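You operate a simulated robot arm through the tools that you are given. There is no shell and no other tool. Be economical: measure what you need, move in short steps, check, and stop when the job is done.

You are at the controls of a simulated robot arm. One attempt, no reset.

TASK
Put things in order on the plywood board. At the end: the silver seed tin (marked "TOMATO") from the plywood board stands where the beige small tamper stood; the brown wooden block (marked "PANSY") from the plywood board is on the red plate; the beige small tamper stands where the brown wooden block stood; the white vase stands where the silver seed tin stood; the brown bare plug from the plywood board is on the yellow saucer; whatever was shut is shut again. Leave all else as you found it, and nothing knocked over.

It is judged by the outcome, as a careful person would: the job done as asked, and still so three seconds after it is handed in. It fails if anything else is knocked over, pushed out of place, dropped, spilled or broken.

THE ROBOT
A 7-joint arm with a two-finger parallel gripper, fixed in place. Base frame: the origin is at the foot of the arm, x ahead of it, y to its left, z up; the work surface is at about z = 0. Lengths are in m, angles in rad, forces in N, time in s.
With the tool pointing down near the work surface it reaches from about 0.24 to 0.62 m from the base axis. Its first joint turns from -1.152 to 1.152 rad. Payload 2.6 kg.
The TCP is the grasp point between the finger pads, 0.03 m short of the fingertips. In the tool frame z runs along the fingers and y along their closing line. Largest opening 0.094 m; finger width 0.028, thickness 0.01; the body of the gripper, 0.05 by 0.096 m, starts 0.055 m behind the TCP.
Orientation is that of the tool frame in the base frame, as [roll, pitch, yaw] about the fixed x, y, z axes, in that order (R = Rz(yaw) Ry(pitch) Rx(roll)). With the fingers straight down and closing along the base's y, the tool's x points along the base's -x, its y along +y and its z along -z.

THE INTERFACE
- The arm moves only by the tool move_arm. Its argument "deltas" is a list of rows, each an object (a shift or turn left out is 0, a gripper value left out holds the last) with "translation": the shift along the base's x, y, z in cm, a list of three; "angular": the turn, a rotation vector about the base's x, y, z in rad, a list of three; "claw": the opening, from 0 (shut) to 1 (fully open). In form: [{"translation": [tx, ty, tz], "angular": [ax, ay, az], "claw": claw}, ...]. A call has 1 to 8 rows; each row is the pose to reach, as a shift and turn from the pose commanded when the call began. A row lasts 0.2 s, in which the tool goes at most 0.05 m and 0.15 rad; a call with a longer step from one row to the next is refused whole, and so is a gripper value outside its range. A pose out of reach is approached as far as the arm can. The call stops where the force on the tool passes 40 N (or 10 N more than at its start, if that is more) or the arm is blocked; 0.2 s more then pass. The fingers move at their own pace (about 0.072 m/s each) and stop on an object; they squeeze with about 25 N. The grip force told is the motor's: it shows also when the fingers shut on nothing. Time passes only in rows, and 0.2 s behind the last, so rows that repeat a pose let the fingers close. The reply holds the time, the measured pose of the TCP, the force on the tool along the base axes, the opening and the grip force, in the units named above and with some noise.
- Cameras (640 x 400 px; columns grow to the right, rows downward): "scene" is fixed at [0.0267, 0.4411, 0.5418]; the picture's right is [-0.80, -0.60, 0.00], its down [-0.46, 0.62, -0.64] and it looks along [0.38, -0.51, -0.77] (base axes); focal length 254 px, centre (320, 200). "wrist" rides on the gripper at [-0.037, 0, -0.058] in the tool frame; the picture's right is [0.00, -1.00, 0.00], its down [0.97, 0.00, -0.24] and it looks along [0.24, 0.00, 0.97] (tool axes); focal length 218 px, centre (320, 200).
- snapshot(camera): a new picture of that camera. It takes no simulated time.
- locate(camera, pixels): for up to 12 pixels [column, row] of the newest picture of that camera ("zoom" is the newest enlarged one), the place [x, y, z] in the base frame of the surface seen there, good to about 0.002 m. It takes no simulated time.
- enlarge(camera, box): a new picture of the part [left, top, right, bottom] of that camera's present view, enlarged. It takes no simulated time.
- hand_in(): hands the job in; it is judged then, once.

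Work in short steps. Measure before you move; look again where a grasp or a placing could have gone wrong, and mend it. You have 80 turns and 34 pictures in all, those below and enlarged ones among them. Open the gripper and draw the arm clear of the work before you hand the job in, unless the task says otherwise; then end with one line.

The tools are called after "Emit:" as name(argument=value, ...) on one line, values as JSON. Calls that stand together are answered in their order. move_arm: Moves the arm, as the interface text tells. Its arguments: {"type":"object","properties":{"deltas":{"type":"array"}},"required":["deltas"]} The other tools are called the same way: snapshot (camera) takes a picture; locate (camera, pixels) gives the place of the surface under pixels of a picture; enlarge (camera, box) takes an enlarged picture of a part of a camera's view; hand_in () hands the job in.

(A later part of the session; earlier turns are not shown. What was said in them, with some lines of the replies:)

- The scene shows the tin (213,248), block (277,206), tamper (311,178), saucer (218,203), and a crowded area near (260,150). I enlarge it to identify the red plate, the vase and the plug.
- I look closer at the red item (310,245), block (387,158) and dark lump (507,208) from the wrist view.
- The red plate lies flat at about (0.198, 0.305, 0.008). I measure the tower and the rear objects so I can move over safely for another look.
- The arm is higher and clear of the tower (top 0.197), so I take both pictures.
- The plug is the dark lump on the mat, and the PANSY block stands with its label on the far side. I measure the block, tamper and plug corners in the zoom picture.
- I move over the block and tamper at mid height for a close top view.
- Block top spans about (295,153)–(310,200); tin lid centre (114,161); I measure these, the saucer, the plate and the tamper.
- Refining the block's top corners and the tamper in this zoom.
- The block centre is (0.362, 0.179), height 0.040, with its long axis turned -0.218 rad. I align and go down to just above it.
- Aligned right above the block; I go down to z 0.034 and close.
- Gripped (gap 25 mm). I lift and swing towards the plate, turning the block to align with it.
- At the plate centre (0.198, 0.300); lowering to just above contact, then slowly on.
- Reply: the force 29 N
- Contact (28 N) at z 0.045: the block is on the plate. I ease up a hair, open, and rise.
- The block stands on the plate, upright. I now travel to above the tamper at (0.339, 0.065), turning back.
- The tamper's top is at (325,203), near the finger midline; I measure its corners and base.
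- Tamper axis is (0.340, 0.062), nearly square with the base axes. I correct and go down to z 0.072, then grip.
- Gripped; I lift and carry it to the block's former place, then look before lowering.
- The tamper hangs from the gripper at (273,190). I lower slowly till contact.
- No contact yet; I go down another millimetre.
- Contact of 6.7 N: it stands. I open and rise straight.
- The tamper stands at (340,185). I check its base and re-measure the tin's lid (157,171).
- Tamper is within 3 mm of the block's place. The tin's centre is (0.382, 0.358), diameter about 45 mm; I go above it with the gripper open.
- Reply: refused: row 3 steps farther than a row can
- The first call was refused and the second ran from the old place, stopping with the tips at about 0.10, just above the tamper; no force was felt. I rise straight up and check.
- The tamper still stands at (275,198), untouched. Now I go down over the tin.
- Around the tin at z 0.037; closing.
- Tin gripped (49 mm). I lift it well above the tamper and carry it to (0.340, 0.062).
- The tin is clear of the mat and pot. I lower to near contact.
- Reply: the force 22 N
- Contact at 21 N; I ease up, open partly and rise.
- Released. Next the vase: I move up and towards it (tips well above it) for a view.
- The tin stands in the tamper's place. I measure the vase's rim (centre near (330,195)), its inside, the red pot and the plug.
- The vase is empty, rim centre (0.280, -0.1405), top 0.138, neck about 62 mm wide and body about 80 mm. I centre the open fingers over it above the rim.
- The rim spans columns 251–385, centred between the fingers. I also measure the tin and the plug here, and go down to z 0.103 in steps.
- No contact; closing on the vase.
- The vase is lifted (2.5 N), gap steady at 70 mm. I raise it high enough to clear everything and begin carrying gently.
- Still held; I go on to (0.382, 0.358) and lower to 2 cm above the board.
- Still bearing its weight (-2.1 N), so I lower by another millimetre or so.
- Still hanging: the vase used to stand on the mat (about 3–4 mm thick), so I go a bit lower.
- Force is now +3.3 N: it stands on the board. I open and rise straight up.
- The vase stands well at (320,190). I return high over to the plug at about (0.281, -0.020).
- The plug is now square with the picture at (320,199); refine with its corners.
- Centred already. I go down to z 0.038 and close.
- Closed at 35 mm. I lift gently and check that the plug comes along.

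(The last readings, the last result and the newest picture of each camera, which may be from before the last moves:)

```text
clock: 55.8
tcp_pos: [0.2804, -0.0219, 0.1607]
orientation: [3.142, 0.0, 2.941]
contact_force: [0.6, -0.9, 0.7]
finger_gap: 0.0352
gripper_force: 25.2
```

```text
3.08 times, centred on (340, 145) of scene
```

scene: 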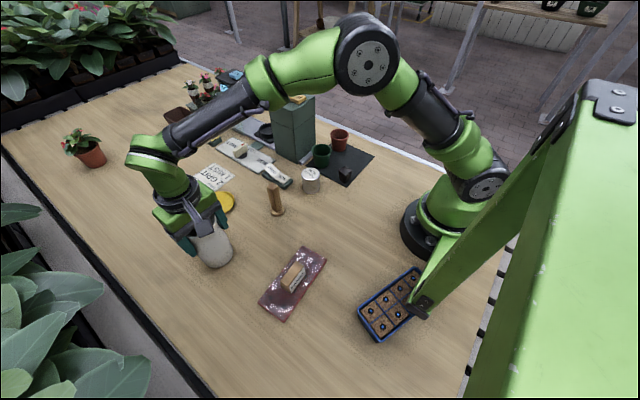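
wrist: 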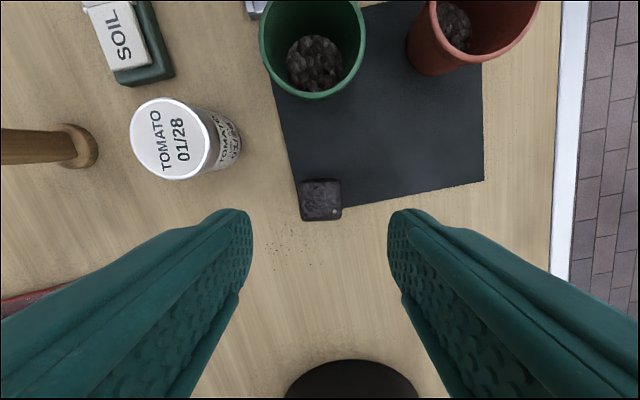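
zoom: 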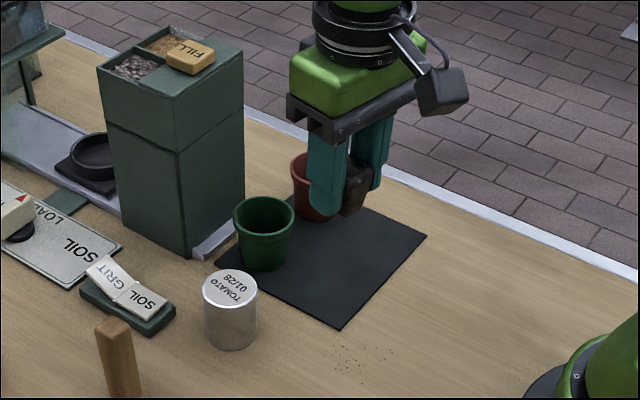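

The plug is held. I carry it high round the tamper towards the saucer at (0.4995, 0.259).

Emit:
move_arm(deltas=[{"translation": [0, 2, 3]}, {"translation": [0, 6, 5]}, {"translation": [0, 10.5, 5]}, {"translation": [1, 15, 5]}, {"translation": [3, 19, 5]}, {"translation": [6, 22.5, 5]}, {"translation": [9.5, 25.5, 5]}, {"translation": [13.5, 27.9, 5]}])

Emit:
move_arm(deltas=[{"translation": [4.2, 0, 0]}, {"translation": [8.4, 0, 0]}, {"translation": [8.4, 0, -4]}, {"translation": [8.4, 0, -8]}, {"translation": [8.4, 0, -12]}, {"translation": [8.4, 0, -12]}])

Emit:
snapshot(camera="wrist")

```text
clock: 57.6
tcp_pos: [0.4173, 0.259, 0.2096]
orientation: [3.141, -0.002, 2.938]
contact_force: [0.9, 0.1, -0.2]
finger_gap: 0.0352
gripper_force: 25.0
```

```text
clock: 59.0
tcp_pos: [0.5006, 0.2574, 0.0897]
orientation: [-3.141, 0.001, 2.938]
contact_force: [0.6, -1.2, -0.9]
finger_gap: 0.035
gripper_force: 25.2
```

```text
4 pictures are left
```

wrist: 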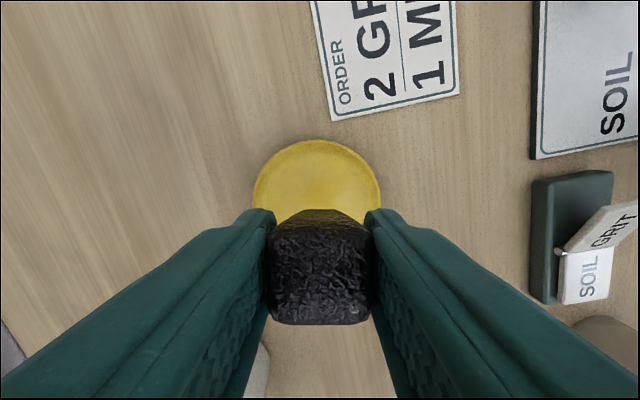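

The plug is centred over the saucer (columns 254–382). I lower to just short of contact, expected at TCP z about 0.045.

Emit:
move_arm(deltas=[{"translation": [0, 0, -2]}, {"translation": [0, 0, -3.7]}, {"translation": [0, 0, -4.1]}, {"translation": [0, 0, -4.3]}, {"translation": [0, 0, -4.3]}])

```text
clock: 60.2
tcp_pos: [0.5014, 0.2579, 0.0457]
orientation: [-3.142, 0.001, 2.938]
contact_force: [-0.2, 0.3, -0.3]
finger_gap: 0.0351
gripper_force: 25.0
```

No contact yet; another millimetre or two in fine steps.

Emit:
move_arm(deltas=[{"translation": [0, 0, -0.1]}, {"translation": [0, 0, -0.15]}, {"translation": [0, 0, -0.15]}])

```text
clock: 61.0
tcp_pos: [0.501, 0.2581, 0.0462]
orientation: [3.14, 0.002, 2.939]
contact_force: [0.0, -0.6, 7.5]
finger_gap: 0.0351
gripper_force: 25.7
```

Contact at 7.5 N; I open and rise, then draw back.

Emit:
move_arm(deltas=[{"translation": [0, 0, 0], "claw": 0.6}, {"translation": [0, 0, 0], "claw": 0.6}, {"translation": [0, 0, 0.5]}, {"translation": [0, 0, 4]}, {"translation": [0, 0, 8]}, {"translation": [0, 0, 12]}, {"translation": [0, 0, 16]}, {"translation": [0, 0, 20]}])

Emit:
move_arm(deltas=[{"translation": [0, -4, 4], "claw": 1}, {"translation": [-2, -8, 6]}, {"translation": [-4, -12, 8]}, {"translation": [-6, -16, 10]}, {"translation": [-8, -20, 10]}, {"translation": [-9, -24, 10]}, {"translation": [-10, -28, 10]}, {"translation": [-10, -28, 10]}])

Emit:
snapshot(camera="scene")

```text
clock: 62.8
tcp_pos: [0.5013, 0.2582, 0.2471]
orientation: [3.141, 0.0, 2.939]
contact_force: [-0.2, -0.2, 0.0]
finger_gap: 0.0565
gripper_force: 0.1
```

```text
refused: row 1 steps farther than a row can; nothing moved
```

```text
3 pictures are left
```

scene: 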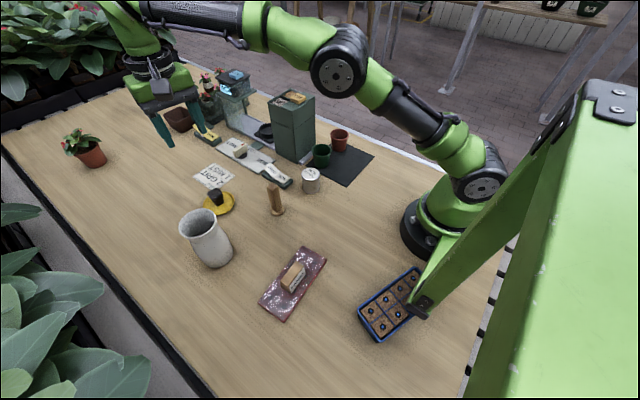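

All five are placed; the retreat was refused, so I raise and draw the arm back in smaller steps and take a close look.

Emit:
move_arm(deltas=[{"translation": [0, 0, 4], "claw": 1}, {"translation": [-1, -1, 7]}, {"translation": [-4, -3, 8]}, {"translation": [-7, -5, 8]}, {"translation": [-10, -7, 9]}, {"translation": [-10, -7, 9]}])

Emit:
enlarge(camera="scene", box=[160, 140, 400, 300])

```text
clock: 64.2
tcp_pos: [0.4015, 0.1891, 0.3345]
orientation: [3.141, -0.001, 2.939]
contact_force: [-0.4, 0.0, 0.1]
finger_gap: 0.0941
gripper_force: 0.0
out of reach, approached as far as the arm can: row 1, 2
```

```text
2.50 times, centred on (280, 220) of scene
```

zoom: 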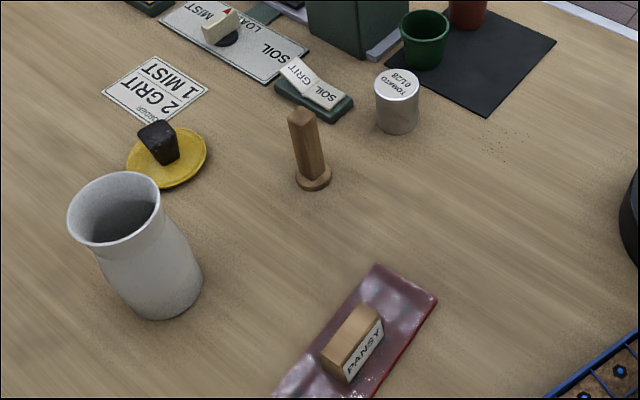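

Everything looks upright; I check the vase rim and plug top for level.

Emit:
locate(camera="zoom", pixels=[[71, 215], [158, 200], [110, 240], [125, 174], [140, 130], [172, 125], [150, 140], [175, 138], [165, 165]])

```text
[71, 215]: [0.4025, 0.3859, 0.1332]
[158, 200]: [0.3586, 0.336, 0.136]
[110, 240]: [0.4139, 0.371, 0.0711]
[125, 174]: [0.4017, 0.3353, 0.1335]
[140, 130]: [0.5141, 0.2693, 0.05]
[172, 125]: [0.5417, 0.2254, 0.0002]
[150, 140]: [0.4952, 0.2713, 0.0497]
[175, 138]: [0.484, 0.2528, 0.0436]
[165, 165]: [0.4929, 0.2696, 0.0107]
```

The vase rim is level (0.133–0.136) and the plug sits on the saucer, so I hand in.

Emit:
hand_in()

```text
The job is handed in.
```

The job is handed in: the tin, block, tamper, vase and plug are all in their asked places and upright, nothing else was knocked over or moved, and I opened nothing, so nothing needed shutting.
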